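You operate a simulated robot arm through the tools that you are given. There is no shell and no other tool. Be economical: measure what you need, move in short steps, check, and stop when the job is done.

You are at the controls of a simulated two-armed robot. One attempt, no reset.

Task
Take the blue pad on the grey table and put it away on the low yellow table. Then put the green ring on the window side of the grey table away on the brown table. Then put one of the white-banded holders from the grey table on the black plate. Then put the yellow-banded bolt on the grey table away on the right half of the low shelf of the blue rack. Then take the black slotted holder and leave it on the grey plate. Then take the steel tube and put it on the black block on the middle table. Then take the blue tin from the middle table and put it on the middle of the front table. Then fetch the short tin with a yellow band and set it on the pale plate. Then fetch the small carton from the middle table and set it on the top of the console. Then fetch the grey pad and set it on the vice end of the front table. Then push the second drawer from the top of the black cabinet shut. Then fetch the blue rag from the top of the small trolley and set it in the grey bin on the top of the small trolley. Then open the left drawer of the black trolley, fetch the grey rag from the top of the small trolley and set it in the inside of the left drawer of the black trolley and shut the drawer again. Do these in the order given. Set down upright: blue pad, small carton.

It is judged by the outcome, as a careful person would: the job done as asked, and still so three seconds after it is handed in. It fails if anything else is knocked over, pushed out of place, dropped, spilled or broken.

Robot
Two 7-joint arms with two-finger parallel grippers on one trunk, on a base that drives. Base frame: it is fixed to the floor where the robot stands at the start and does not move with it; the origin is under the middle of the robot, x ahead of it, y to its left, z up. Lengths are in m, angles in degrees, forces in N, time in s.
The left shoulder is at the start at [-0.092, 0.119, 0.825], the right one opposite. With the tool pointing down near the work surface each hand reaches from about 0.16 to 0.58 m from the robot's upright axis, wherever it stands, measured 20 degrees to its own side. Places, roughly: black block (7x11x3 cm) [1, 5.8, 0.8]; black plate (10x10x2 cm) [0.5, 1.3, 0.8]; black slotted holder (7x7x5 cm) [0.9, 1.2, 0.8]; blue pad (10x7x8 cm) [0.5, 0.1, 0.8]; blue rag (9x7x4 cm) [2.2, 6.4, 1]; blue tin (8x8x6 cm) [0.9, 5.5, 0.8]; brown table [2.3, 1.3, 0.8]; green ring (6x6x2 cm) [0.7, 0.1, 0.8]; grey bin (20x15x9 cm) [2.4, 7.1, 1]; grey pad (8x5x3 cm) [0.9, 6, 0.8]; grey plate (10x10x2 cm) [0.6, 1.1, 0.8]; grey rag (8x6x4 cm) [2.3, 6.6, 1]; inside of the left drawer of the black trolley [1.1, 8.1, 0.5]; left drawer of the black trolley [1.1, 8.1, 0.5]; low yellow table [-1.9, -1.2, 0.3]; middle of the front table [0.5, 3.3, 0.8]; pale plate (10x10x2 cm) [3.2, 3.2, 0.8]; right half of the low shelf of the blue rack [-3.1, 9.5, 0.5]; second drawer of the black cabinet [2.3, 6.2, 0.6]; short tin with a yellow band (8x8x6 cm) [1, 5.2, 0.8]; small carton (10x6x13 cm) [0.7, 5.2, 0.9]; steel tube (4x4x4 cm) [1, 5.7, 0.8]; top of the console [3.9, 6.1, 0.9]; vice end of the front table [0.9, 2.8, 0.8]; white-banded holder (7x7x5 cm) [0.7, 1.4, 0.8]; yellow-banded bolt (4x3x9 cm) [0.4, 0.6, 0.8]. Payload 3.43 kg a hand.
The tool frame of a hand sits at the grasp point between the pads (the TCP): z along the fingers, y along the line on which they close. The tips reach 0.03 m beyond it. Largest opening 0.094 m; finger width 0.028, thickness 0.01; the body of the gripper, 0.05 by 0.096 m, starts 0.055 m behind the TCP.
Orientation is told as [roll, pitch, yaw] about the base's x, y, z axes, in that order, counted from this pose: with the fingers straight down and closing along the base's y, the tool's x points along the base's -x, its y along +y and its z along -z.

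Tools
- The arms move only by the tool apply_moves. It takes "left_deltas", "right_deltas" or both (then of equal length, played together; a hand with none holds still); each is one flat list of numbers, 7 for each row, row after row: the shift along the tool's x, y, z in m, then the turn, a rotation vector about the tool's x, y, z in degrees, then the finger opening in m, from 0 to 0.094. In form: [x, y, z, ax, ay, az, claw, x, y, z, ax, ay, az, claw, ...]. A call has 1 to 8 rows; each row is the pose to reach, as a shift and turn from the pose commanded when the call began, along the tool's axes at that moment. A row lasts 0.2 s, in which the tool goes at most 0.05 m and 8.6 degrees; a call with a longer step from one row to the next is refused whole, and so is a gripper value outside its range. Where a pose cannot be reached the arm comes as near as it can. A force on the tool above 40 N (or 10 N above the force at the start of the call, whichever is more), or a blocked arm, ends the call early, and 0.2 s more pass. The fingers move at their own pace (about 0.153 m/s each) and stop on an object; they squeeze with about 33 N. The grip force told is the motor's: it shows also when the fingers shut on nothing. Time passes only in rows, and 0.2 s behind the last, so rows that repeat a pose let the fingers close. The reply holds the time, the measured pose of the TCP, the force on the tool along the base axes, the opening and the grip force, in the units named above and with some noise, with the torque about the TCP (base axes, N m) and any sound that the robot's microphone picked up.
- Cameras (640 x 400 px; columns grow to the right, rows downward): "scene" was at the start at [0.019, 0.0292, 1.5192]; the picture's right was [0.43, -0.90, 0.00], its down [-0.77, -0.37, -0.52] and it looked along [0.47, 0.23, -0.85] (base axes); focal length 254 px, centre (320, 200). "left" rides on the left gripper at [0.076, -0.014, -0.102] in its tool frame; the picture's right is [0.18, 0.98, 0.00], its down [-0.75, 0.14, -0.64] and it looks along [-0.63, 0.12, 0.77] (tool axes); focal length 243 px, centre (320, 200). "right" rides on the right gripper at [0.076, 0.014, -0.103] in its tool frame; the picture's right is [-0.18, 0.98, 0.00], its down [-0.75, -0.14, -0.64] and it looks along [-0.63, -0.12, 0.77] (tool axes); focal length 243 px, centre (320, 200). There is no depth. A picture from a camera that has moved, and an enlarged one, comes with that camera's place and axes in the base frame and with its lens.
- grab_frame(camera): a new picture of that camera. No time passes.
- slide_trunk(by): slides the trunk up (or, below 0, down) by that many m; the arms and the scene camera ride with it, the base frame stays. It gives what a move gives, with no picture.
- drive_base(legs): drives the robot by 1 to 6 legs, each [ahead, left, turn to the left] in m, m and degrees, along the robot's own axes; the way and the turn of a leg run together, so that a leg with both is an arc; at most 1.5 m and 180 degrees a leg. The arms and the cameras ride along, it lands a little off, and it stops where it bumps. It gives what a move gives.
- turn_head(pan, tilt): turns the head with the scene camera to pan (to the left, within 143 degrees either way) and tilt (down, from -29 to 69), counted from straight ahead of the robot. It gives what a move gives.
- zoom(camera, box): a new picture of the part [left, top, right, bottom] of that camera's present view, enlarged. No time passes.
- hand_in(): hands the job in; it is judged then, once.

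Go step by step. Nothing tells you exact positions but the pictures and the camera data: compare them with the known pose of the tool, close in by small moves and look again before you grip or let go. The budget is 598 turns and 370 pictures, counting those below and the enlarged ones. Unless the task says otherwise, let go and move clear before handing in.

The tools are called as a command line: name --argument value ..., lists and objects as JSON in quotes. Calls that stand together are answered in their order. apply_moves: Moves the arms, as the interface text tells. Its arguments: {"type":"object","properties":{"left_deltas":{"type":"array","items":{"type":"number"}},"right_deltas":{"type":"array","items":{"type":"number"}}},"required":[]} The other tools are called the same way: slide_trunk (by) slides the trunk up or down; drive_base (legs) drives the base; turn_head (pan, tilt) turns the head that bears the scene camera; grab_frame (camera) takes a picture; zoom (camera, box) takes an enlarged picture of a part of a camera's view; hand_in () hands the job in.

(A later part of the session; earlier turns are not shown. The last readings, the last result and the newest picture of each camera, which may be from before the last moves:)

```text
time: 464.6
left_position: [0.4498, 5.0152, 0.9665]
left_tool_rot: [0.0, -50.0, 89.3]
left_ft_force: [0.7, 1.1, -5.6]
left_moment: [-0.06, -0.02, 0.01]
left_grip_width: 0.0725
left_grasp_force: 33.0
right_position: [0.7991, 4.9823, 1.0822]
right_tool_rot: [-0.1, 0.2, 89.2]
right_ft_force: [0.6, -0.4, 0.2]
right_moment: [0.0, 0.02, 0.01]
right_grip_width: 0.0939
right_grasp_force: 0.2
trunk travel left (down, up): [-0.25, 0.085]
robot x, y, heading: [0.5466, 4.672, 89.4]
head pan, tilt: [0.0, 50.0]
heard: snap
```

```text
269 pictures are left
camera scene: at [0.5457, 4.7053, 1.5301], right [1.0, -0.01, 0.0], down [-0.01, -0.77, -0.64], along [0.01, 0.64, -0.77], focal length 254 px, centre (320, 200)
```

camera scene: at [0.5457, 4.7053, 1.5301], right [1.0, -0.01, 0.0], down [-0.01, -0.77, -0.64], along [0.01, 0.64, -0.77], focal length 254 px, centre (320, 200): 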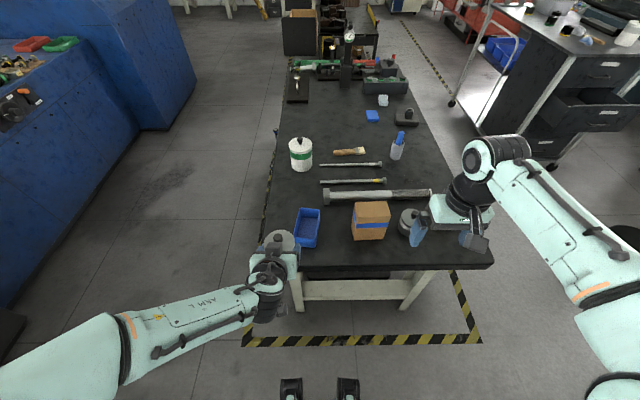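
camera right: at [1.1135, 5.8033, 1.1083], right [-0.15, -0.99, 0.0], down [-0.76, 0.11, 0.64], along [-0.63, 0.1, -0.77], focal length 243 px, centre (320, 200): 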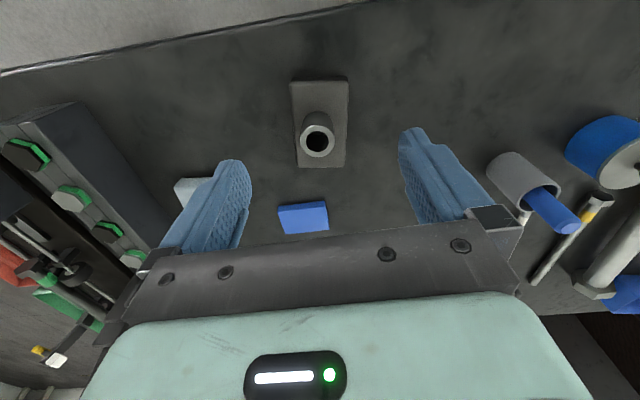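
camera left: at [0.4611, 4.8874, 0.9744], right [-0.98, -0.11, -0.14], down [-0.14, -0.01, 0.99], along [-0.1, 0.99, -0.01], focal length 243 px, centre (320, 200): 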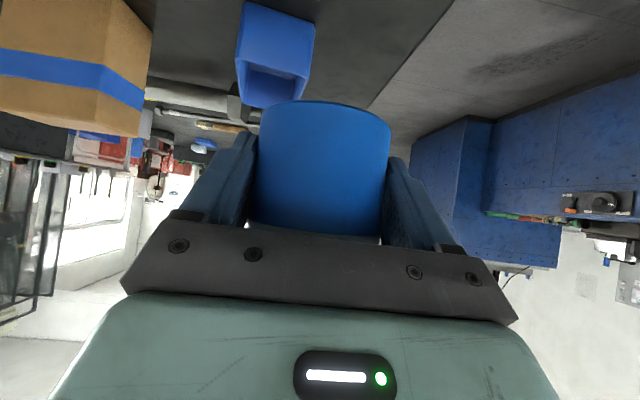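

zoom --camera "scene" --box '[240, 120, 480, 290]'

zoom --camera "scene" --box '[235, 210, 325, 270]'

```text
2.35 times, centred on (360, 205) of scene
camera zoom: at [0.5457, 4.7053, 1.5301], right [1.0, -0.01, 0.0], down [-0.01, -0.77, -0.64], along [0.01, 0.64, -0.77], focal length 598 px, centre (226, 188)
```

zoom: 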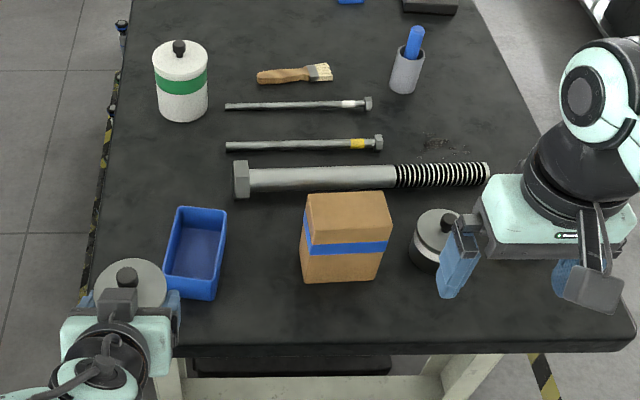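

```text
6.67 times, centred on (280, 240) of scene
camera zoom: at [0.5457, 4.7053, 1.5301], right [1.0, -0.01, 0.0], down [-0.01, -0.77, -0.64], along [0.01, 0.64, -0.77], focal length 1695 px, centre (587, -67)
```

zoom: 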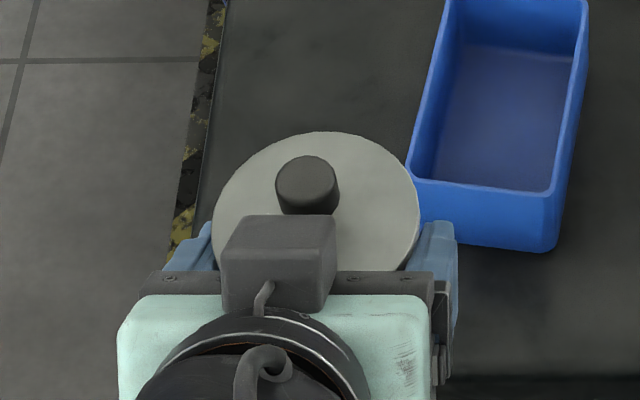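

zoom --camera "left" --box '[220, 90, 430, 260]'

grab_frame --camera "right"

```text
2.35 times, centred on (325, 175) of left
camera zoom: at [0.4611, 4.8874, 0.9744], right [-0.98, -0.11, -0.14], down [-0.14, -0.01, 0.99], along [-0.1, 0.99, -0.01], focal length 571 px, centre (308, 259)
```

zoom: 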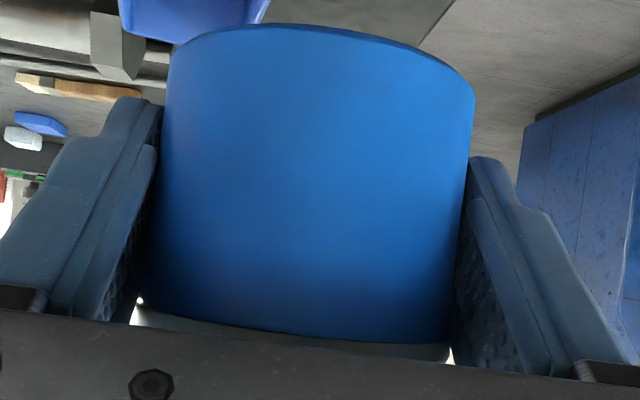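

```text
265 pictures are left
camera right: at [0.7843, 4.908, 1.1859], right [-0.98, 0.2, 0.0], down [0.15, 0.75, 0.64], along [0.13, 0.63, -0.77], focal length 243 px, centre (320, 200)
```

right: 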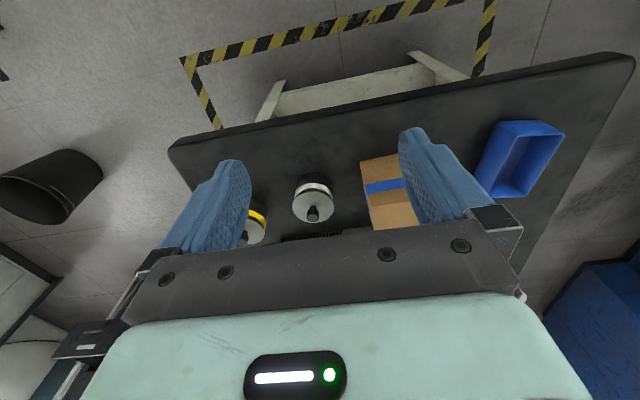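

Everything is in order: lid on, table items undisturbed. I continue to the aisle and turn to face the front table.

drive_base --legs '[[0, 0.78, 0.6], [0, 0, -90]]'

turn_head --pan -50 --tilt 40

grab_frame --camera "scene"

```text
time: 475.5
left_position: [0.1168, 4.7789, 0.967]
left_tool_rot: [0.0, -50.1, -1.8]
left_ft_force: [0.2, -0.7, -6.1]
left_moment: [-0.02, 0.08, 0.02]
left_grip_width: 0.0719
left_grasp_force: 33.2
right_position: [0.0802, 4.4296, 1.0833]
right_tool_rot: [-0.1, 0.1, -1.9]
right_ft_force: [1.1, 1.1, 0.0]
right_moment: [0.03, -0.02, 0.02]
right_grip_width: 0.0942
right_grasp_force: 0.0
trunk travel left (down, up): [-0.25, 0.085]
robot x, y, heading: [-0.2297, 4.6894, -1.9]
head pan, tilt: [0.0, 50.0]
```

```text
time: 476.7
left_position: [0.1162, 4.7791, 0.9665]
left_tool_rot: [0.0, -50.1, -1.8]
left_ft_force: [-0.1, -0.4, -5.2]
left_moment: [-0.02, 0.08, -0.03]
left_grip_width: 0.0721
left_grasp_force: 32.8
right_position: [0.0793, 4.4309, 1.0836]
right_tool_rot: [-0.1, 0.1, -1.9]
right_ft_force: [-0.1, 0.0, -0.8]
right_moment: [0.03, 0.03, 0.01]
right_grip_width: 0.0942
right_grasp_force: 0.0
trunk travel left (down, up): [-0.25, 0.085]
robot x, y, heading: [-0.2252, 4.6906, -1.9]
head pan, tilt: [-50.0, 40.0]
```

```text
264 pictures are left
camera scene: at [-0.2158, 4.625, 1.5443], right [-0.79, -0.62, 0.0], down [-0.4, 0.5, -0.77], along [0.47, -0.6, -0.64], focal length 254 px, centre (320, 200)
```

scene: 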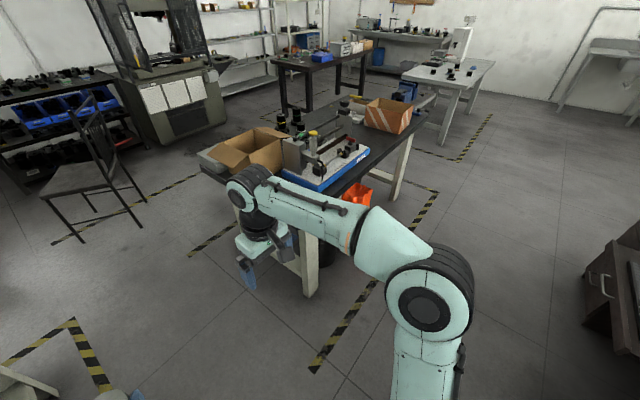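

drive_base --legs '[[0, -1.3, 1.9]]'

turn_head --pan 0 --tilt 45

grab_frame --camera "scene"

```text
time: 488.0
left_position: [0.0873, 3.5209, 0.9676]
left_tool_rot: [0.0, -49.9, -0.9]
left_ft_force: [0.5, -0.3, -6.1]
left_moment: [0.02, 0.04, 0.03]
left_grip_width: 0.072
left_grasp_force: 33.3
right_position: [0.0556, 3.1713, 1.0832]
right_tool_rot: [-0.1, 0.2, -0.9]
right_ft_force: [-0.9, 0.2, 0.4]
right_moment: [0.01, -0.03, 0.0]
right_grip_width: 0.0942
right_grasp_force: 0.1
trunk travel left (down, up): [-0.25, 0.085]
robot x, y, heading: [-0.2561, 3.4311, -0.7]
head pan, tilt: [-50.0, 40.0]
```

```text
time: 489.2
left_position: [0.0869, 3.5209, 0.9659]
left_tool_rot: [0.0, -49.9, -0.8]
left_ft_force: [0.0, 0.2, -5.7]
left_moment: [0.01, 0.04, -0.02]
left_grip_width: 0.0718
left_grasp_force: 32.7
right_position: [0.0556, 3.1719, 1.0838]
right_tool_rot: [-0.1, 0.2, -0.9]
right_ft_force: [0.8, 0.4, 0.0]
right_moment: [-0.01, 0.01, 0.01]
right_grip_width: 0.0942
right_grasp_force: 0.0
trunk travel left (down, up): [-0.25, 0.085]
robot x, y, heading: [-0.2552, 3.4292, -0.7]
head pan, tilt: [0.0, 45.0]
```

```text
263 pictures are left
camera scene: at [-0.2159, 3.4262, 1.537], right [-0.02, -1.0, 0.0], down [-0.71, 0.01, -0.71], along [0.71, -0.01, -0.71], focal length 254 px, centre (320, 200)
```

scene: 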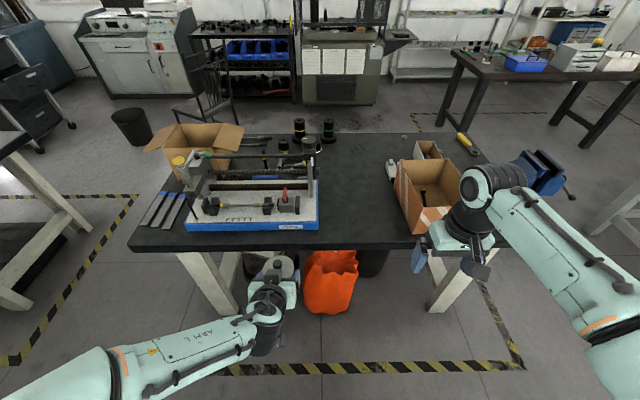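

Free area between the tray (y > 3.42) and the striped box (y < 3.09); target [0.50, 3.26]. I raise the right hand, drive up, and reach over.

apply_moves --right_deltas '[0.02, 0, -0.04, 0, 0, 0, 0.094, 0.04, 0, -0.08, 0, 0, 0, 0.094, 0.06, 0, -0.12, 0, 0, 0, 0.094, 0.06, 0, -0.12, 0, 0, 0, 0.094]'

drive_base --legs '[[0, -0.26, 0.7], [0.23, 0, 0]]'

grab_frame --camera "scene"

grab_frame --camera "left"

```text
time: 490.2
left_position: [0.0866, 3.5212, 0.9671]
left_tool_rot: [0.0, -49.9, -1.0]
left_ft_force: [0.9, -0.2, -7.3]
left_moment: [0.0, 0.06, 0.01]
left_grip_width: 0.0721
left_grasp_force: 33.0
right_position: [-0.0065, 3.1742, 1.2034]
right_tool_rot: [-0.1, 0.2, -0.8]
right_ft_force: [0.5, -1.0, -0.2]
right_moment: [-0.02, 0.03, 0.01]
right_grip_width: 0.094
right_grasp_force: 0.1
trunk travel left (down, up): [-0.25, 0.085]
robot x, y, heading: [-0.2565, 3.426, -0.8]
head pan, tilt: [0.0, 45.0]
```

```text
time: 494.4
left_position: [0.3145, 3.258, 0.9673]
left_tool_rot: [0.1, -50.0, -1.4]
left_ft_force: [0.5, -0.5, -6.7]
left_moment: [-0.03, 0.07, 0.02]
left_grip_width: 0.0725
left_grasp_force: 33.4
right_position: [0.2197, 2.9127, 1.2034]
right_tool_rot: [0.0, 0.2, -1.4]
right_ft_force: [0.9, -0.3, -0.8]
right_moment: [0.01, 0.0, 0.05]
right_grip_width: 0.094
right_grasp_force: 0.1
trunk travel left (down, up): [-0.25, 0.085]
robot x, y, heading: [-0.0332, 3.1686, -1.2]
head pan, tilt: [0.0, 45.0]
```

```text
262 pictures are left
camera scene: at [0.0116, 3.1655, 1.537], right [-0.02, -1.0, 0.0], down [-0.71, 0.02, -0.71], along [0.71, -0.02, -0.71], focal length 254 px, centre (320, 200)
```

scene: 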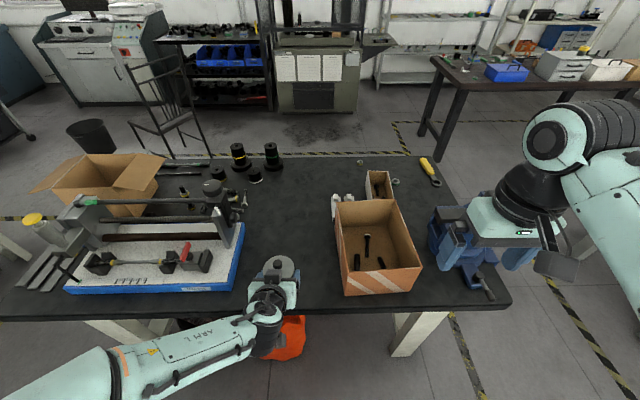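

```text
261 pictures are left
camera left: at [0.1859, 3.2474, 0.9741], right [-0.1, 0.99, -0.14], down [0.0, 0.14, 0.99], along [1.0, 0.09, -0.01], focal length 243 px, centre (320, 200)
```

left: 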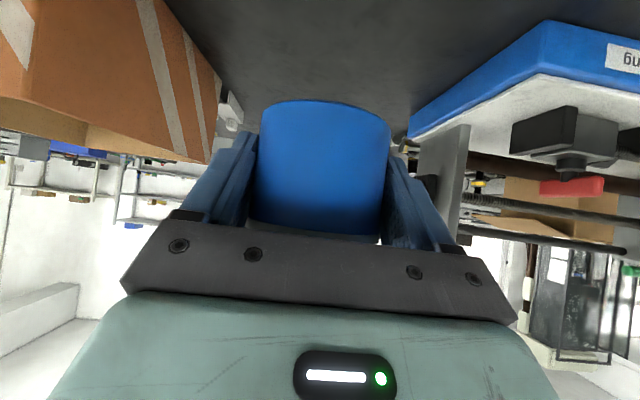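

The free middle strip is centred near y ≈ 3.25. I reach forward and lower most of the way.

apply_moves --left_deltas '[-0.03, 0, 0.0356, 0, 0, 0, 0.05, -0.06, 0, 0.0712, 0, 0, 0, 0.05, -0.09, 0, 0.1069, 0, 0, 0, 0.05, -0.1196, 0, 0.1425, 0, 0, 0, 0.05, -0.0928, 0, 0.165, 0, 0, 0, 0.05, -0.066, 0, 0.1875, 0, 0, 0, 0.05, -0.0392, 0, 0.21, 0, 0, 0, 0.05, -0.0392, 0, 0.21, 0, 0, 0, 0.05]'

grab_frame --camera "left"

grab_frame --camera "scene"

```text
time: 496.2
left_position: [0.5026, 3.2543, 0.8605]
left_tool_rot: [-0.1, -49.9, -1.4]
left_ft_force: [-0.4, 0.1, -5.4]
left_moment: [-0.02, 0.08, -0.02]
left_grip_width: 0.0721
left_grasp_force: 32.4
right_position: [0.2181, 2.912, 1.2032]
right_tool_rot: [-0.1, 0.2, -1.5]
right_ft_force: [-0.1, -0.5, -0.5]
right_moment: [0.01, -0.01, -0.01]
right_grip_width: 0.094
right_grasp_force: 0.1
trunk travel left (down, up): [-0.25, 0.085]
robot x, y, heading: [-0.0287, 3.1654, -1.4]
head pan, tilt: [0.0, 45.0]
heard: snap
```

```text
260 pictures are left
camera left: at [0.3726, 3.2441, 0.8674], right [-0.1, 0.99, -0.14], down [0.0, 0.14, 0.99], along [1.0, 0.09, -0.01], focal length 243 px, centre (320, 200)
```

left: 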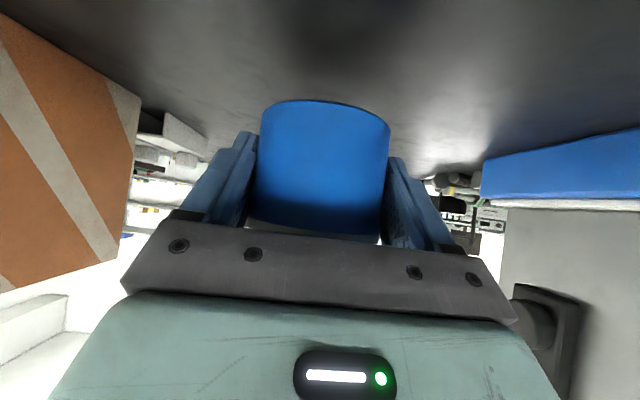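

```text
259 pictures are left
camera scene: at [0.0109, 3.1653, 1.537], right [-0.02, -1.0, 0.0], down [-0.71, 0.02, -0.71], along [0.71, -0.02, -0.71], focal length 254 px, centre (320, 200)
```

scene: 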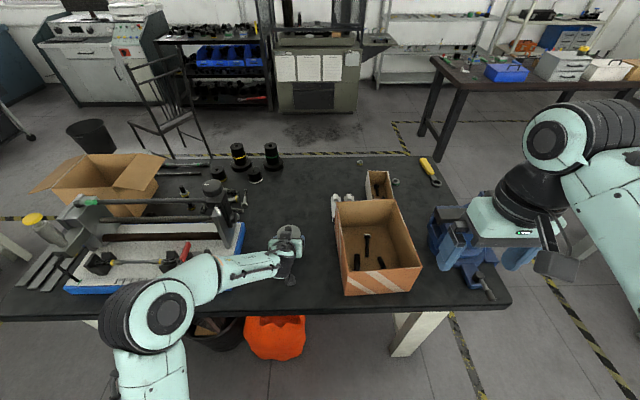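

Another snap; I check the lid and the tray.

zoom --camera "scene" --box '[230, 205, 330, 300]'

zoom --camera "left" --box '[220, 90, 430, 260]'

```text
4.21 times, centred on (280, 252) of scene
camera zoom: at [0.0109, 3.1653, 1.537], right [-0.02, -1.0, 0.0], down [-0.71, 0.02, -0.71], along [0.71, -0.02, -0.71], focal length 1071 px, centre (488, -21)
```

zoom: 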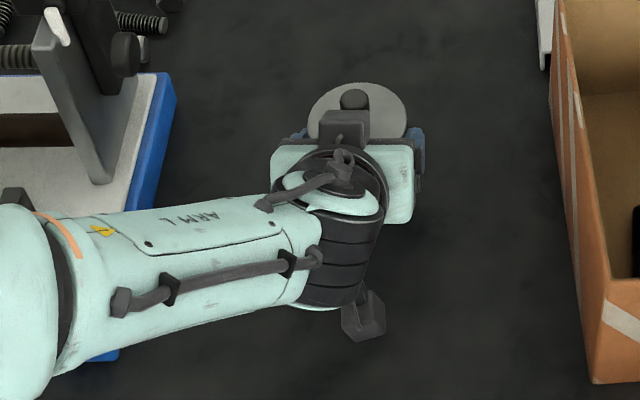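

```text
2.35 times, centred on (325, 175) of left
camera zoom: at [0.3726, 3.2441, 0.8674], right [-0.1, 0.99, -0.14], down [0.0, 0.14, 0.99], along [1.0, 0.09, -0.01], focal length 571 px, centre (308, 259)
```

zoom: 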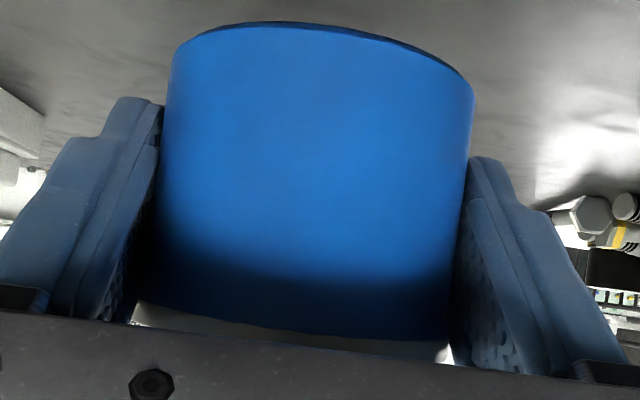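

Lid is on and the arm is clear. I lower the last bit to contact.

apply_moves --left_deltas '[0.0092, 0, 0.0077, 0, 0, 0, 0.05, 0.0153, 0, 0.0129, 0, 0, 0, 0.05, 0.0192, 0, 0.0161, 0, 0, 0, 0.05, 0.023, 0, 0.0193, 0, 0, 0, 0.05, 0.026, 0, 0.022, 0, 0, 0, 0.05]'

grab_frame --camera "left"

```text
time: 497.4
left_position: [0.5022, 3.2533, 0.8355]
left_tool_rot: [0.1, -50.9, -1.2]
left_ft_force: [-3.3, 4.6, 37.4]
left_moment: [-0.13, 0.38, 0.16]
left_grip_width: 0.0723
left_grasp_force: 33.2
right_position: [0.2162, 2.9115, 1.2032]
right_tool_rot: [-0.1, 0.0, -1.4]
right_ft_force: [-0.8, 0.0, -0.3]
right_moment: [0.03, 0.01, 0.0]
right_grip_width: 0.094
right_grasp_force: 0.1
trunk travel left (down, up): [-0.25, 0.085]
robot x, y, heading: [-0.0285, 3.1689, -1.2]
head pan, tilt: [0.0, 45.0]
```

```text
256 pictures are left
camera left: at [0.3737, 3.2429, 0.8412], right [-0.1, 0.99, -0.14], down [-0.02, 0.14, 0.99], along [1.0, 0.1, 0.01], focal length 243 px, centre (320, 200)
```

left: 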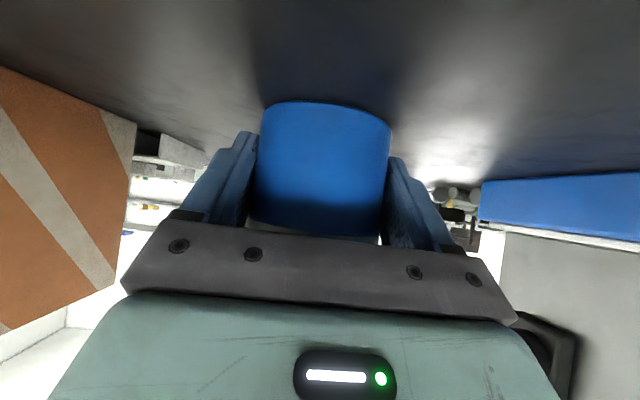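

On the table. I ease, open, and withdraw along the fingers.

apply_moves --left_deltas '[-0.003, 0, -0.002, 0, 0, 0, 0.05, -0.003, 0, -0.002, 0, 0, 0, 0.094, -0.003, 0, -0.002, 0, 0, 0, 0.094, -0.003, 0, -0.04, 0, 0, 0, 0.094, -0.003, 0, -0.08, 0, 0, 0, 0.094, -0.003, 0, -0.12, 0, 0, 0, 0.094, -0.003, 0, -0.16, 0, 0, 0, 0.094, -0.003, 0, -0.18, 0, 0, 0, 0.094]'

grab_frame --camera "left"

```text
time: 499.2
left_position: [0.3631, 3.2544, 0.9471]
left_tool_rot: [0.0, -49.9, -1.2]
left_ft_force: [-0.3, -0.3, -0.5]
left_moment: [-0.02, -0.02, 0.02]
left_grip_width: 0.094
left_grasp_force: 0.1
right_position: [0.2191, 2.9132, 1.2025]
right_tool_rot: [0.0, 0.2, -1.4]
right_ft_force: [-0.8, -0.1, -0.8]
right_moment: [0.02, -0.02, -0.03]
right_grip_width: 0.0941
right_grasp_force: 0.1
trunk travel left (down, up): [-0.25, 0.085]
robot x, y, heading: [-0.0308, 3.1658, -1.1]
head pan, tilt: [0.0, 45.0]
```

```text
255 pictures are left
camera left: at [0.2339, 3.2449, 0.9545], right [-0.1, 0.99, -0.14], down [0.0, 0.14, 0.99], along [1.0, 0.1, -0.01], focal length 243 px, centre (320, 200)
```

left: 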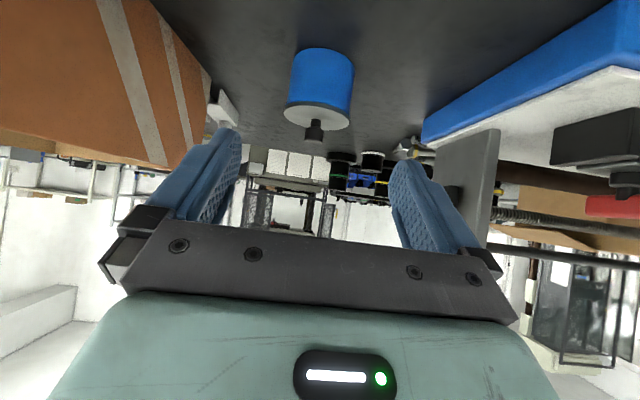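

The blue tin stands on the front table. Next the yellow-banded tin at about [1.03, 5.24], to be gripped the same tilted way. I restore the left arm and return to the gap.

apply_moves --left_deltas '[-0.013, 0, -0.03, 0, 7.5, 0, 0.094, -0.026, 0, -0.06, 0, 15, 0, 0.094, -0.04, 0, -0.09, 0, 23, 0, 0.094, -0.053, 0, -0.12, 0, 31, 0, 0.094, -0.066, 0, -0.15, 0, 39, 0, 0.094, -0.08, 0, -0.18, 0, 46, 0, 0.094, -0.089, 0, -0.205, 0, 50, 0, 0.094, -0.089, 0, -0.205, 0, 50, 0, 0.094]'

drive_base --legs '[[-0.22, 0, 1.2], [0, 1.5, 0], [0, 0, 90]]'

```text
time: 501.0
left_position: [0.2633, 3.2561, 1.1457]
left_tool_rot: [0.0, 0.0, -1.3]
left_ft_force: [0.6, 0.5, -0.8]
left_moment: [0.02, -0.01, 0.03]
left_grip_width: 0.0941
left_grasp_force: 0.1
right_position: [0.2187, 2.9124, 1.2032]
right_tool_rot: [-0.2, 0.3, -1.4]
right_ft_force: [0.2, -0.8, -0.8]
right_moment: [0.0, -0.01, 0.0]
right_grip_width: 0.0939
right_grasp_force: 0.1
trunk travel left (down, up): [-0.25, 0.085]
robot x, y, heading: [-0.0291, 3.1665, -1.6]
head pan, tilt: [0.0, 45.0]
```

```text
time: 519.2
left_position: [-0.3056, 4.9653, 1.1439]
left_tool_rot: [0.0, 0.0, 85.0]
left_ft_force: [-0.9, 0.4, 0.0]
left_moment: [-0.02, 0.02, -0.02]
left_grip_width: 0.0941
left_grasp_force: 0.0
right_position: [0.0359, 4.8983, 1.2035]
right_tool_rot: [-0.1, 0.1, 84.9]
right_ft_force: [-0.4, 0.7, -0.6]
right_moment: [-0.02, 0.01, -0.01]
right_grip_width: 0.0942
right_grasp_force: 0.1
trunk travel left (down, up): [-0.25, 0.085]
robot x, y, heading: [-0.2317, 4.6691, 84.9]
head pan, tilt: [0.0, 45.0]
```

drive_base --legs '[[0, 0, 5.1], [0, -1.15, 0]]'

turn_head --pan -15 --tilt 55

grab_frame --camera "scene"

```text
time: 530.1
left_position: [0.831, 4.95, 1.145]
left_tool_rot: [0.0, -0.1, 89.0]
left_ft_force: [-0.2, 0.1, 0.7]
left_moment: [0.03, 0.02, 0.04]
left_grip_width: 0.094
left_grasp_force: 0.1
right_position: [1.1761, 4.9088, 1.2037]
right_tool_rot: [-0.1, 0.3, 88.9]
right_ft_force: [-0.4, 0.7, 0.1]
right_moment: [0.01, -0.01, -0.01]
right_grip_width: 0.0938
right_grasp_force: 0.0
trunk travel left (down, up): [-0.25, 0.085]
robot x, y, heading: [0.9234, 4.6605, 89.3]
head pan, tilt: [0.0, 45.0]
```

```text
time: 530.9
left_position: [0.8312, 4.9508, 1.145]
left_tool_rot: [-0.1, 0.0, 88.9]
left_ft_force: [0.2, -0.4, -0.1]
left_moment: [-0.02, 0.02, -0.01]
left_grip_width: 0.0941
left_grasp_force: 0.1
right_position: [1.1763, 4.9095, 1.2019]
right_tool_rot: [-0.1, 0.2, 88.9]
right_ft_force: [0.3, 0.2, 0.4]
right_moment: [0.02, 0.03, 0.02]
right_grip_width: 0.094
right_grasp_force: 0.1
trunk travel left (down, up): [-0.25, 0.085]
robot x, y, heading: [0.925, 4.6545, 88.9]
head pan, tilt: [-15.0, 55.0]
```

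```text
254 pictures are left
camera scene: at [0.9439, 4.6845, 1.5236], right [0.96, -0.27, 0.0], down [-0.23, -0.79, -0.57], along [0.16, 0.55, -0.82], focal length 254 px, centre (320, 200)
```

scene: 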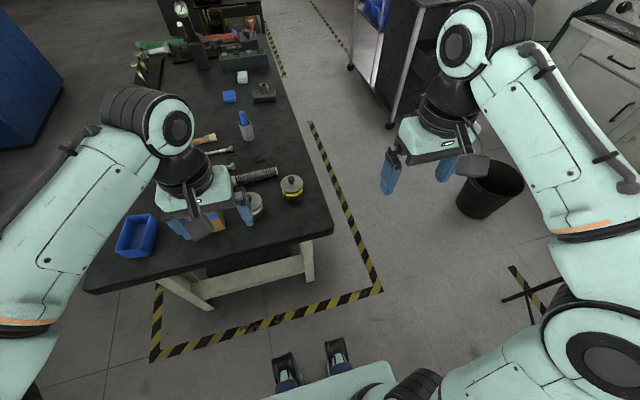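

Yellow tin at about [1.0, 5.21]. I move slightly closer and bring the right hand, tilted 50°, in front of it.

drive_base --legs '[[0.07, 0, 0.8]]'

apply_moves --right_deltas '[-0.01, 0.0224, 0.0375, 0, -6.25, 0, 0.094, -0.02, 0.0448, 0.075, 0, -12.5, 0, 0.094, -0.03, 0.0672, 0.1125, 0, -18.75, 0, 0.094, -0.045, 0.0896, 0.15, 0, -25, 0, 0.094, -0.06, 0.112, 0.1875, 0, -31.25, 0, 0.094, -0.08, 0.1344, 0.225, 0, -37.5, 0, 0.094, -0.1, 0.1568, 0.2625, 0, -43.75, 0, 0.094, -0.12, 0.179, 0.3, 0, -50, 0, 0.094]'

grab_frame --camera "right"

```text
time: 531.9
left_position: [0.8284, 5.0186, 1.1447]
left_tool_rot: [0.0, 0.1, 89.7]
left_ft_force: [0.4, 0.3, -1.1]
left_moment: [-0.04, 0.03, -0.02]
left_grip_width: 0.0938
left_grasp_force: 0.1
right_position: [1.1742, 4.9814, 1.2025]
right_tool_rot: [-0.1, 0.2, 89.8]
right_ft_force: [0.0, 0.4, -0.5]
right_moment: [-0.03, -0.01, 0.02]
right_grip_width: 0.0938
right_grasp_force: 0.1
trunk travel left (down, up): [-0.25, 0.085]
robot x, y, heading: [0.9247, 4.7321, 89.8]
head pan, tilt: [-15.0, 55.0]
```

```text
time: 533.7
left_position: [0.828, 5.0194, 1.1442]
left_tool_rot: [0.0, 0.2, 89.7]
left_ft_force: [-1.0, 0.0, -0.6]
left_moment: [-0.01, -0.01, -0.04]
left_grip_width: 0.0937
left_grasp_force: 0.2
right_position: [0.9918, 5.1009, 0.9026]
right_tool_rot: [-0.1, -49.7, 89.9]
right_ft_force: [0.0, 0.4, -0.2]
right_moment: [-0.04, -0.02, 0.01]
right_grip_width: 0.0942
right_grasp_force: 0.2
trunk travel left (down, up): [-0.25, 0.085]
robot x, y, heading: [0.9259, 4.731, 89.8]
head pan, tilt: [-15.0, 55.0]
```

```text
253 pictures are left
camera right: at [0.9786, 4.974, 0.9102], right [-0.98, 0.12, 0.14], down [0.14, 0.0, 0.99], along [0.12, 0.99, -0.01], focal length 243 px, centre (320, 200)
```

right: 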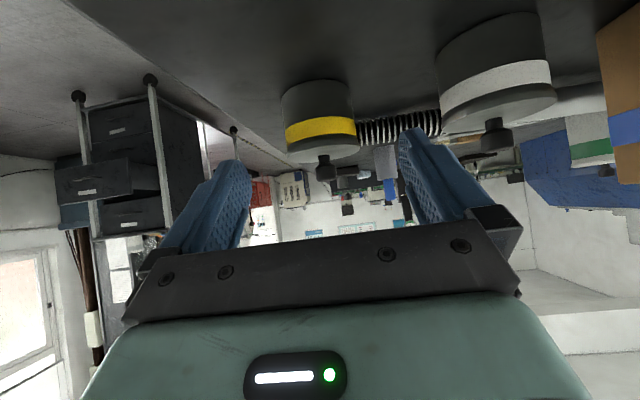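

Tin body seen: centre about [0.999, 5.222], lid edge z ≈ 0.857. I move in most of the way and recheck.

apply_moves --right_deltas '[-0.008, -0.007, 0.03, 0, 0, 0, 0.094, -0.0192, -0.007, 0.06, 0, 0, 0, 0.094, -0.0192, -0.007, 0.09, 0, 0, 0, 0.094, -0.0192, -0.007, 0.09, 0, 0, 0, 0.094]'

grab_frame --camera "right"

```text
time: 534.7
left_position: [0.8276, 5.0187, 1.1453]
left_tool_rot: [0.0, 0.0, 89.7]
left_ft_force: [0.7, -0.2, -0.4]
left_moment: [0.02, 0.04, -0.04]
left_grip_width: 0.0942
left_grasp_force: 0.1
right_position: [1.0046, 5.1842, 0.8587]
right_tool_rot: [-0.1, -49.9, 89.8]
right_ft_force: [-0.2, 0.1, -0.2]
right_moment: [0.0, 0.01, 0.01]
right_grip_width: 0.094
right_grasp_force: 0.0
trunk travel left (down, up): [-0.25, 0.085]
robot x, y, heading: [0.921, 4.7303, 89.6]
head pan, tilt: [-15.0, 55.0]
```

```text
252 pictures are left
camera right: at [0.9898, 5.0566, 0.8656], right [-0.98, 0.12, 0.14], down [0.14, -0.01, 0.99], along [0.12, 0.99, -0.01], focal length 243 px, centre (320, 200)
```

right: 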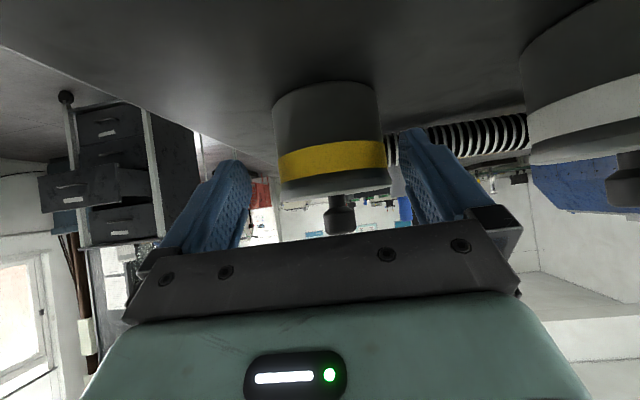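

apply_moves --right_deltas '[0.001, 0.0075, 0.012, 0, 0, 0, 0.094, 0.002, 0.0075, 0.0335, 0, 0, 0, 0.094, 0.002, 0.0075, 0.0335, 0, 0, 0, 0.094]'

grab_frame --camera "right"

```text
time: 535.5
left_position: [0.8283, 5.0183, 1.1454]
left_tool_rot: [0.0, 0.0, 89.7]
left_ft_force: [0.2, 0.8, -0.7]
left_moment: [-0.02, 0.01, 0.02]
left_grip_width: 0.094
left_grasp_force: 0.1
right_position: [0.9972, 5.2075, 0.8351]
right_tool_rot: [-0.1, -49.8, 89.8]
right_ft_force: [0.3, 0.2, 0.1]
right_moment: [-0.02, 0.04, 0.02]
right_grip_width: 0.094
right_grasp_force: 0.0
trunk travel left (down, up): [-0.25, 0.085]
robot x, y, heading: [0.9268, 4.7299, 89.9]
head pan, tilt: [-15.0, 55.0]
```

```text
251 pictures are left
camera right: at [0.9818, 5.08, 0.8424], right [-0.98, 0.12, 0.14], down [0.14, -0.01, 0.99], along [0.12, 0.99, -0.01], focal length 243 px, centre (320, 200)
```

right: 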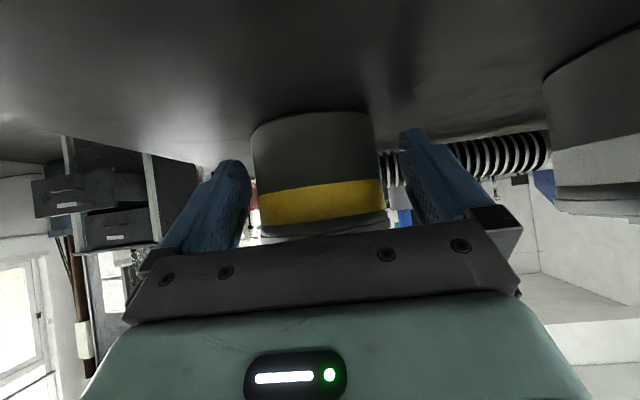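

apply_moves --right_deltas '[0.002, 0.001, 0.0015, 0, 0, 0, 0.094, 0.002, 0.001, 0.0015, 0, 0, 0, 0.05, 0.002, 0.001, 0.0015, 0, 0, 0, 0.05, 0.002, 0.001, 0.0015, 0, 0, 0, 0.05, -0.002, 0.001, -0.0015, 0, 0, 0, 0.05, -0.006, 0.001, -0.005, 0, 0, 0, 0.05, -0.01, 0.001, -0.008, 0, 0, 0, 0.05]'

grab_frame --camera "right"

```text
time: 537.1
left_position: [0.8272, 5.0191, 1.1451]
left_tool_rot: [0.1, 0.1, 89.8]
left_ft_force: [0.7, -0.3, -0.3]
left_moment: [-0.01, 0.0, -0.01]
left_grip_width: 0.094
left_grasp_force: 0.1
right_position: [0.9956, 5.2059, 0.8487]
right_tool_rot: [-0.1, -49.9, 89.8]
right_ft_force: [-1.3, -0.2, -6.0]
right_moment: [-0.12, 0.02, 0.02]
right_grip_width: 0.0727
right_grasp_force: 33.0
trunk travel left (down, up): [-0.25, 0.085]
robot x, y, heading: [0.9257, 4.7288, 89.8]
head pan, tilt: [-15.0, 55.0]
```

```text
250 pictures are left
camera right: at [0.9809, 5.0803, 0.8561], right [-0.98, 0.12, 0.14], down [0.14, 0.0, 0.99], along [0.12, 0.99, -0.01], focal length 243 px, centre (320, 200)
```

right: 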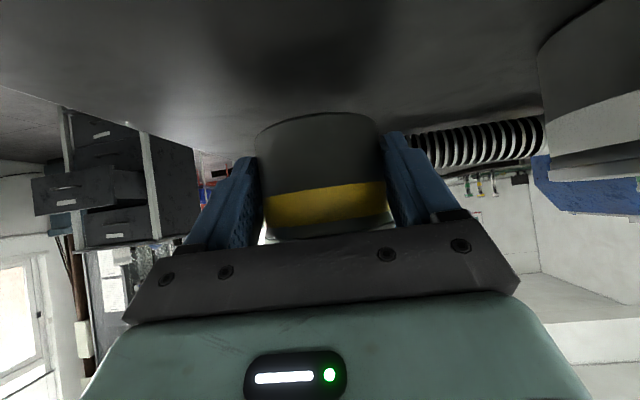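

Held with lid on. I lift, draw in, and leave by the chair-side corridor toward the pale plate near [3.2, 3.2].

apply_moves --right_deltas '[-0.0306, 0, -0.0257, 0, 0, 0, 0.05, -0.0613, 0, -0.0514, 0, 0, 0, 0.05, -0.092, 0, -0.077, 0, 0, 0, 0.05, -0.066, 0, -0.108, 0, 0, 0, 0.05, -0.041, 0, -0.138, 0, 0, 0, 0.05, -0.015, 0, -0.169, 0, 0, 0, 0.05, -0.015, 0, -0.169, 0, 0, 0, 0.05]'

drive_base --legs '[[0, -0.54, 0.2], [-1.3, 0, 0]]'

turn_head --pan -80 --tilt 30

grab_frame --camera "scene"

```text
time: 538.7
left_position: [0.8268, 5.0193, 1.1439]
left_tool_rot: [0.0, 0.1, 89.7]
left_ft_force: [-0.7, 0.9, -0.7]
left_moment: [0.01, 0.01, 0.0]
left_grip_width: 0.0941
left_grasp_force: 0.1
right_position: [0.9928, 5.0853, 0.9679]
right_tool_rot: [-0.1, -49.9, 89.7]
right_ft_force: [-0.5, 0.1, -6.0]
right_moment: [-0.1, -0.04, -0.03]
right_grip_width: 0.0725
right_grasp_force: 33.0
trunk travel left (down, up): [-0.25, 0.085]
robot x, y, heading: [0.9262, 4.7294, 89.8]
head pan, tilt: [-15.0, 55.0]
```

```text
time: 550.0
left_position: [1.3618, 3.7095, 1.1447]
left_tool_rot: [0.0, 0.1, 89.8]
left_ft_force: [-0.5, -0.1, -0.2]
left_moment: [0.01, 0.01, 0.01]
left_grip_width: 0.0939
left_grasp_force: 0.1
right_position: [1.5282, 3.7754, 0.968]
right_tool_rot: [-0.1, -49.7, 89.9]
right_ft_force: [0.2, -0.4, -5.9]
right_moment: [-0.11, 0.0, -0.02]
right_grip_width: 0.0729
right_grasp_force: 33.0
trunk travel left (down, up): [-0.25, 0.085]
robot x, y, heading: [1.4607, 3.4174, 90.1]
head pan, tilt: [-15.0, 55.0]
```

```text
time: 551.4
left_position: [1.3622, 3.7093, 1.1446]
left_tool_rot: [0.0, 0.2, 89.8]
left_ft_force: [0.3, 0.2, -0.8]
left_moment: [0.03, 0.0, -0.01]
left_grip_width: 0.094
left_grasp_force: 0.1
right_position: [1.527, 3.776, 0.9673]
right_tool_rot: [0.0, -49.8, 89.9]
right_ft_force: [-0.6, -0.2, -5.8]
right_moment: [-0.12, -0.01, 0.0]
right_grip_width: 0.0727
right_grasp_force: 32.8
trunk travel left (down, up): [-0.25, 0.085]
robot x, y, heading: [1.4604, 3.419, 90.2]
head pan, tilt: [-80.0, 30.0]
```

```text
249 pictures are left
camera scene: at [1.5491, 3.3906, 1.5596], right [0.17, -0.99, 0.0], down [-0.49, -0.09, -0.87], along [0.85, 0.15, -0.5], focal length 254 px, centre (320, 200)
```

scene: 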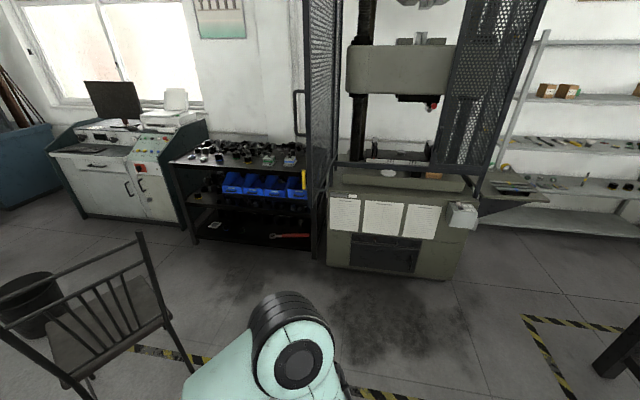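

zoom --camera "scene" --box '[300, 60, 500, 285]'

```text
1.78 times, centred on (400, 172) of scene
camera zoom: at [1.5491, 3.3906, 1.5596], right [0.17, -0.99, 0.0], down [-0.49, -0.09, -0.87], along [0.85, 0.15, -0.5], focal length 452 px, centre (178, 249)
```

zoom: 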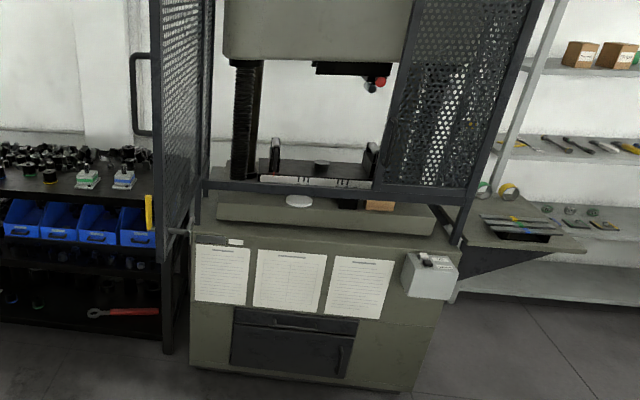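

The pale plate lies on the press bed, about [3.25, 3.2], z ≈ 0.83. I turn toward it and approach partway.

drive_base --legs '[[0, -0.06, -90], [0.7, -0.14, 0]]'

turn_head --pan 0 --tilt 35

grab_frame --camera "scene"

```text
time: 559.1
left_position: [2.4835, 3.3147, 1.145]
left_tool_rot: [0.0, 0.1, -1.2]
left_ft_force: [0.0, -0.5, -0.2]
left_moment: [0.01, 0.03, 0.0]
left_grip_width: 0.0941
left_grasp_force: 0.0
right_position: [2.5461, 3.1488, 0.9673]
right_tool_rot: [-0.1, -49.8, -1.2]
right_ft_force: [0.1, -0.1, -5.3]
right_moment: [0.0, 0.1, 0.0]
right_grip_width: 0.0726
right_grasp_force: 33.2
trunk travel left (down, up): [-0.25, 0.085]
robot x, y, heading: [2.1891, 3.2217, -0.9]
head pan, tilt: [-80.0, 30.0]
```

```text
time: 560.7
left_position: [2.4821, 3.3143, 1.1452]
left_tool_rot: [0.0, 0.0, -1.2]
left_ft_force: [0.3, 0.4, 1.0]
left_moment: [-0.01, 0.0, -0.02]
left_grip_width: 0.094
left_grasp_force: 0.0
right_position: [2.5464, 3.1485, 0.969]
right_tool_rot: [-0.1, -49.9, -1.1]
right_ft_force: [0.5, -0.3, -6.3]
right_moment: [-0.02, 0.05, 0.0]
right_grip_width: 0.0727
right_grasp_force: 32.8
trunk travel left (down, up): [-0.25, 0.085]
robot x, y, heading: [2.1895, 3.2203, -1.1]
head pan, tilt: [0.0, 35.0]
```

```text
247 pictures are left
camera scene: at [2.2363, 3.2213, 1.5518], right [-0.02, -1.0, 0.0], down [-0.57, 0.01, -0.82], along [0.82, -0.02, -0.57], focal length 254 px, centre (320, 200)
```

scene: 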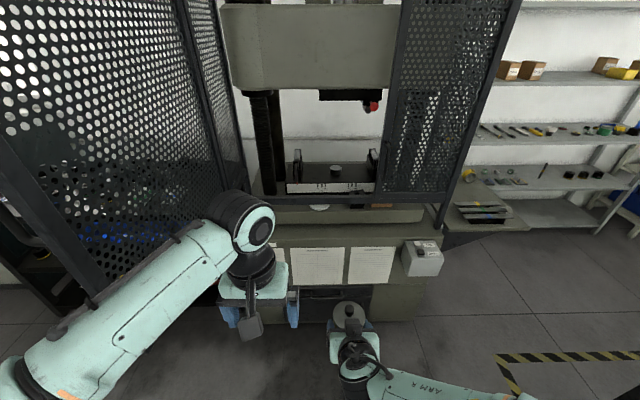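

zoom --camera "scene" --box '[230, 140, 450, 280]'

```text
2.86 times, centred on (340, 210) of scene
camera zoom: at [2.2363, 3.2213, 1.5518], right [-0.02, -1.0, 0.0], down [-0.57, 0.01, -0.82], along [0.82, -0.02, -0.57], focal length 726 px, centre (263, 171)
```

zoom: 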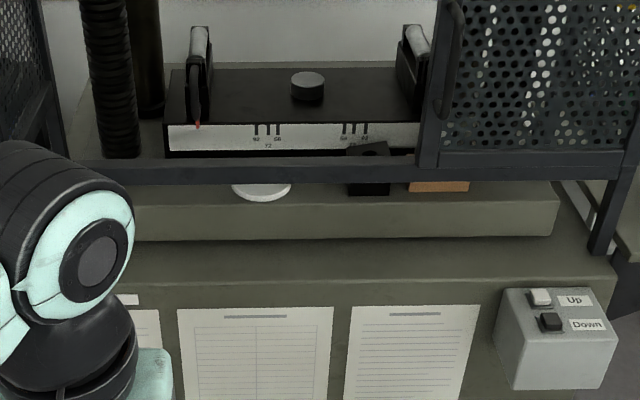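

The press has a front rail (z ≈ 0.90–0.945) ahead of the plate, so the present 50° forward tilt will not pass. I'll set the tin on the front table's near edge and regrip it with the hand leaning the other way (35° back). I turn around and go there.

drive_base --legs '[[-0.1, 0, 0], [0, 0, 180], [0.5, 0, 0]]'

turn_head --pan 0 --tilt 45

grab_frame --camera "scene"

```text
time: 572.0
left_position: [1.3091, 3.0554, 1.1446]
left_tool_rot: [0.1, 0.1, -174.6]
left_ft_force: [-0.2, -0.2, -0.3]
left_moment: [-0.01, 0.05, -0.01]
left_grip_width: 0.0944
left_grasp_force: 0.1
right_position: [1.2251, 3.2127, 0.9679]
right_tool_rot: [0.0, -49.8, -174.5]
right_ft_force: [0.5, -0.5, -5.5]
right_moment: [0.0, -0.12, 0.0]
right_grip_width: 0.0726
right_grasp_force: 32.8
trunk travel left (down, up): [-0.25, 0.085]
robot x, y, heading: [1.5903, 3.1779, -174.3]
head pan, tilt: [0.0, 35.0]
```

```text
time: 572.7
left_position: [1.3068, 3.0549, 1.1453]
left_tool_rot: [0.0, 0.0, -174.6]
left_ft_force: [0.0, 0.3, 0.0]
left_moment: [0.02, -0.01, 0.02]
left_grip_width: 0.094
left_grasp_force: 0.2
right_position: [1.2255, 3.2136, 0.9688]
right_tool_rot: [-0.1, -49.6, -174.5]
right_ft_force: [0.2, 0.4, -6.9]
right_moment: [0.0, -0.12, -0.01]
right_grip_width: 0.0725
right_grasp_force: 32.9
trunk travel left (down, up): [-0.25, 0.085]
robot x, y, heading: [1.591, 3.1816, -174.5]
head pan, tilt: [0.0, 45.0]
```

```text
245 pictures are left
camera scene: at [1.5509, 3.1761, 1.537], right [-0.09, 1.0, 0.0], down [0.7, 0.07, -0.71], along [-0.7, -0.07, -0.71], focal length 254 px, centre (320, 200)
```

scene: 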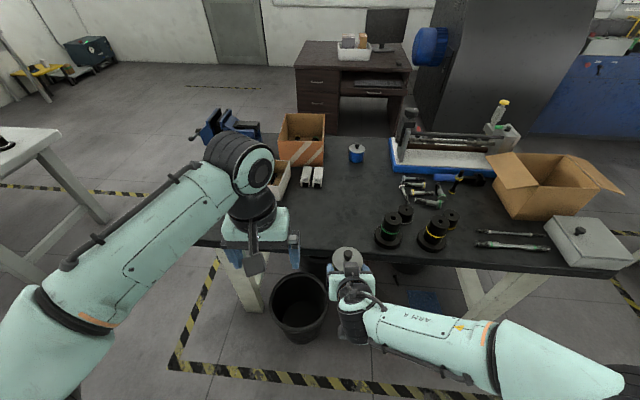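

Free spot on the front table's near edge around [1.01, 3.19]. I set the tin there.

apply_moves --right_deltas '[-0.033, 0, 0.039, 0, 0, 0, 0.05, -0.066, 0, 0.078, 0, 0, 0, 0.05, -0.099, 0, 0.118, 0, 0, 0, 0.05, -0.1318, 0, 0.157, 0, 0, 0, 0.05, -0.1025, 0, 0.1816, 0, 0, 0, 0.05, -0.0731, 0, 0.2062, 0, 0, 0, 0.05, -0.0437, 0, 0.2309, 0, 0, 0, 0.05, -0.0437, 0, 0.2309, 0, 0, 0, 0.05]'

grab_frame --camera "right"

```text
refused: row 1 steps farther than a row can; nothing moved
```

```text
244 pictures are left
camera right: at [1.3544, 3.2119, 0.9754], right [-0.03, -0.99, 0.14], down [-0.01, 0.14, 0.99], along [-1.0, 0.02, -0.01], focal length 243 px, centre (320, 200)
```

right: 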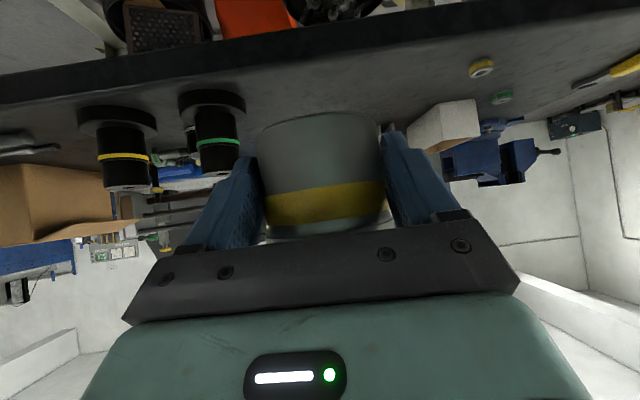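

apply_moves --right_deltas '[-0.03, 0, 0.036, 0, 0, 0, 0.05, -0.06, 0, 0.072, 0, 0, 0, 0.05, -0.09, 0, 0.107, 0, 0, 0, 0.05, -0.12, 0, 0.143, 0, 0, 0, 0.05, -0.0975, 0, 0.174, 0, 0, 0, 0.05, -0.0681, 0, 0.199, 0, 0, 0, 0.05, -0.0387, 0, 0.224, 0, 0, 0, 0.05, -0.0387, 0, 0.224, 0, 0, 0, 0.05]'

grab_frame --camera "right"

```text
time: 574.5
left_position: [1.3094, 3.0554, 1.1448]
left_tool_rot: [0.0, 0.0, -174.6]
left_ft_force: [0.6, 0.0, -0.5]
left_moment: [0.0, -0.02, -0.01]
left_grip_width: 0.0939
left_grasp_force: 0.2
right_position: [1.0323, 3.1966, 0.8511]
right_tool_rot: [-0.1, -49.8, -174.6]
right_ft_force: [0.5, -0.9, -5.8]
right_moment: [0.04, -0.1, -0.03]
right_grip_width: 0.0723
right_grasp_force: 33.2
trunk travel left (down, up): [-0.25, 0.085]
robot x, y, heading: [1.5876, 3.181, -174.6]
head pan, tilt: [0.0, 45.0]
```

```text
243 pictures are left
camera right: at [1.1602, 3.1955, 0.8593], right [-0.03, -0.99, 0.14], down [-0.01, 0.14, 0.99], along [-1.0, 0.02, -0.01], focal length 243 px, centre (320, 200)
```

right: 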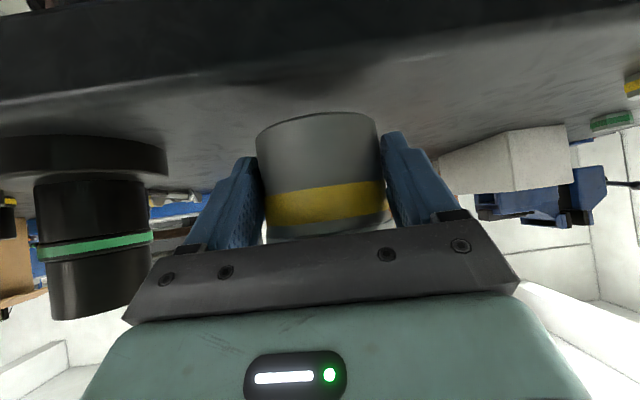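

apply_moves --right_deltas '[0.0077, 0, 0.0064, 0, 0, 0, 0.05, 0.0115, 0, 0.0096, 0, 0, 0, 0.05, 0.0153, 0, 0.0129, 0, 0, 0, 0.05, 0.019, 0, 0.016, 0, 0, 0, 0.05]'

```text
time: 575.5
left_position: [1.3093, 3.056, 1.1468]
left_tool_rot: [0.0, -0.1, -174.6]
left_ft_force: [-0.7, 0.5, 0.8]
left_moment: [0.01, 0.04, 0.0]
left_grip_width: 0.094
left_grasp_force: 0.1
right_position: [1.0295, 3.1974, 0.834]
right_tool_rot: [-0.1, -50.5, -174.8]
right_ft_force: [3.8, 4.8, 20.5]
right_moment: [-0.27, 0.35, -0.05]
right_grip_width: 0.0728
right_grasp_force: 33.0
trunk travel left (down, up): [-0.25, 0.085]
robot x, y, heading: [1.5881, 3.1795, -174.5]
head pan, tilt: [0.0, 45.0]
```

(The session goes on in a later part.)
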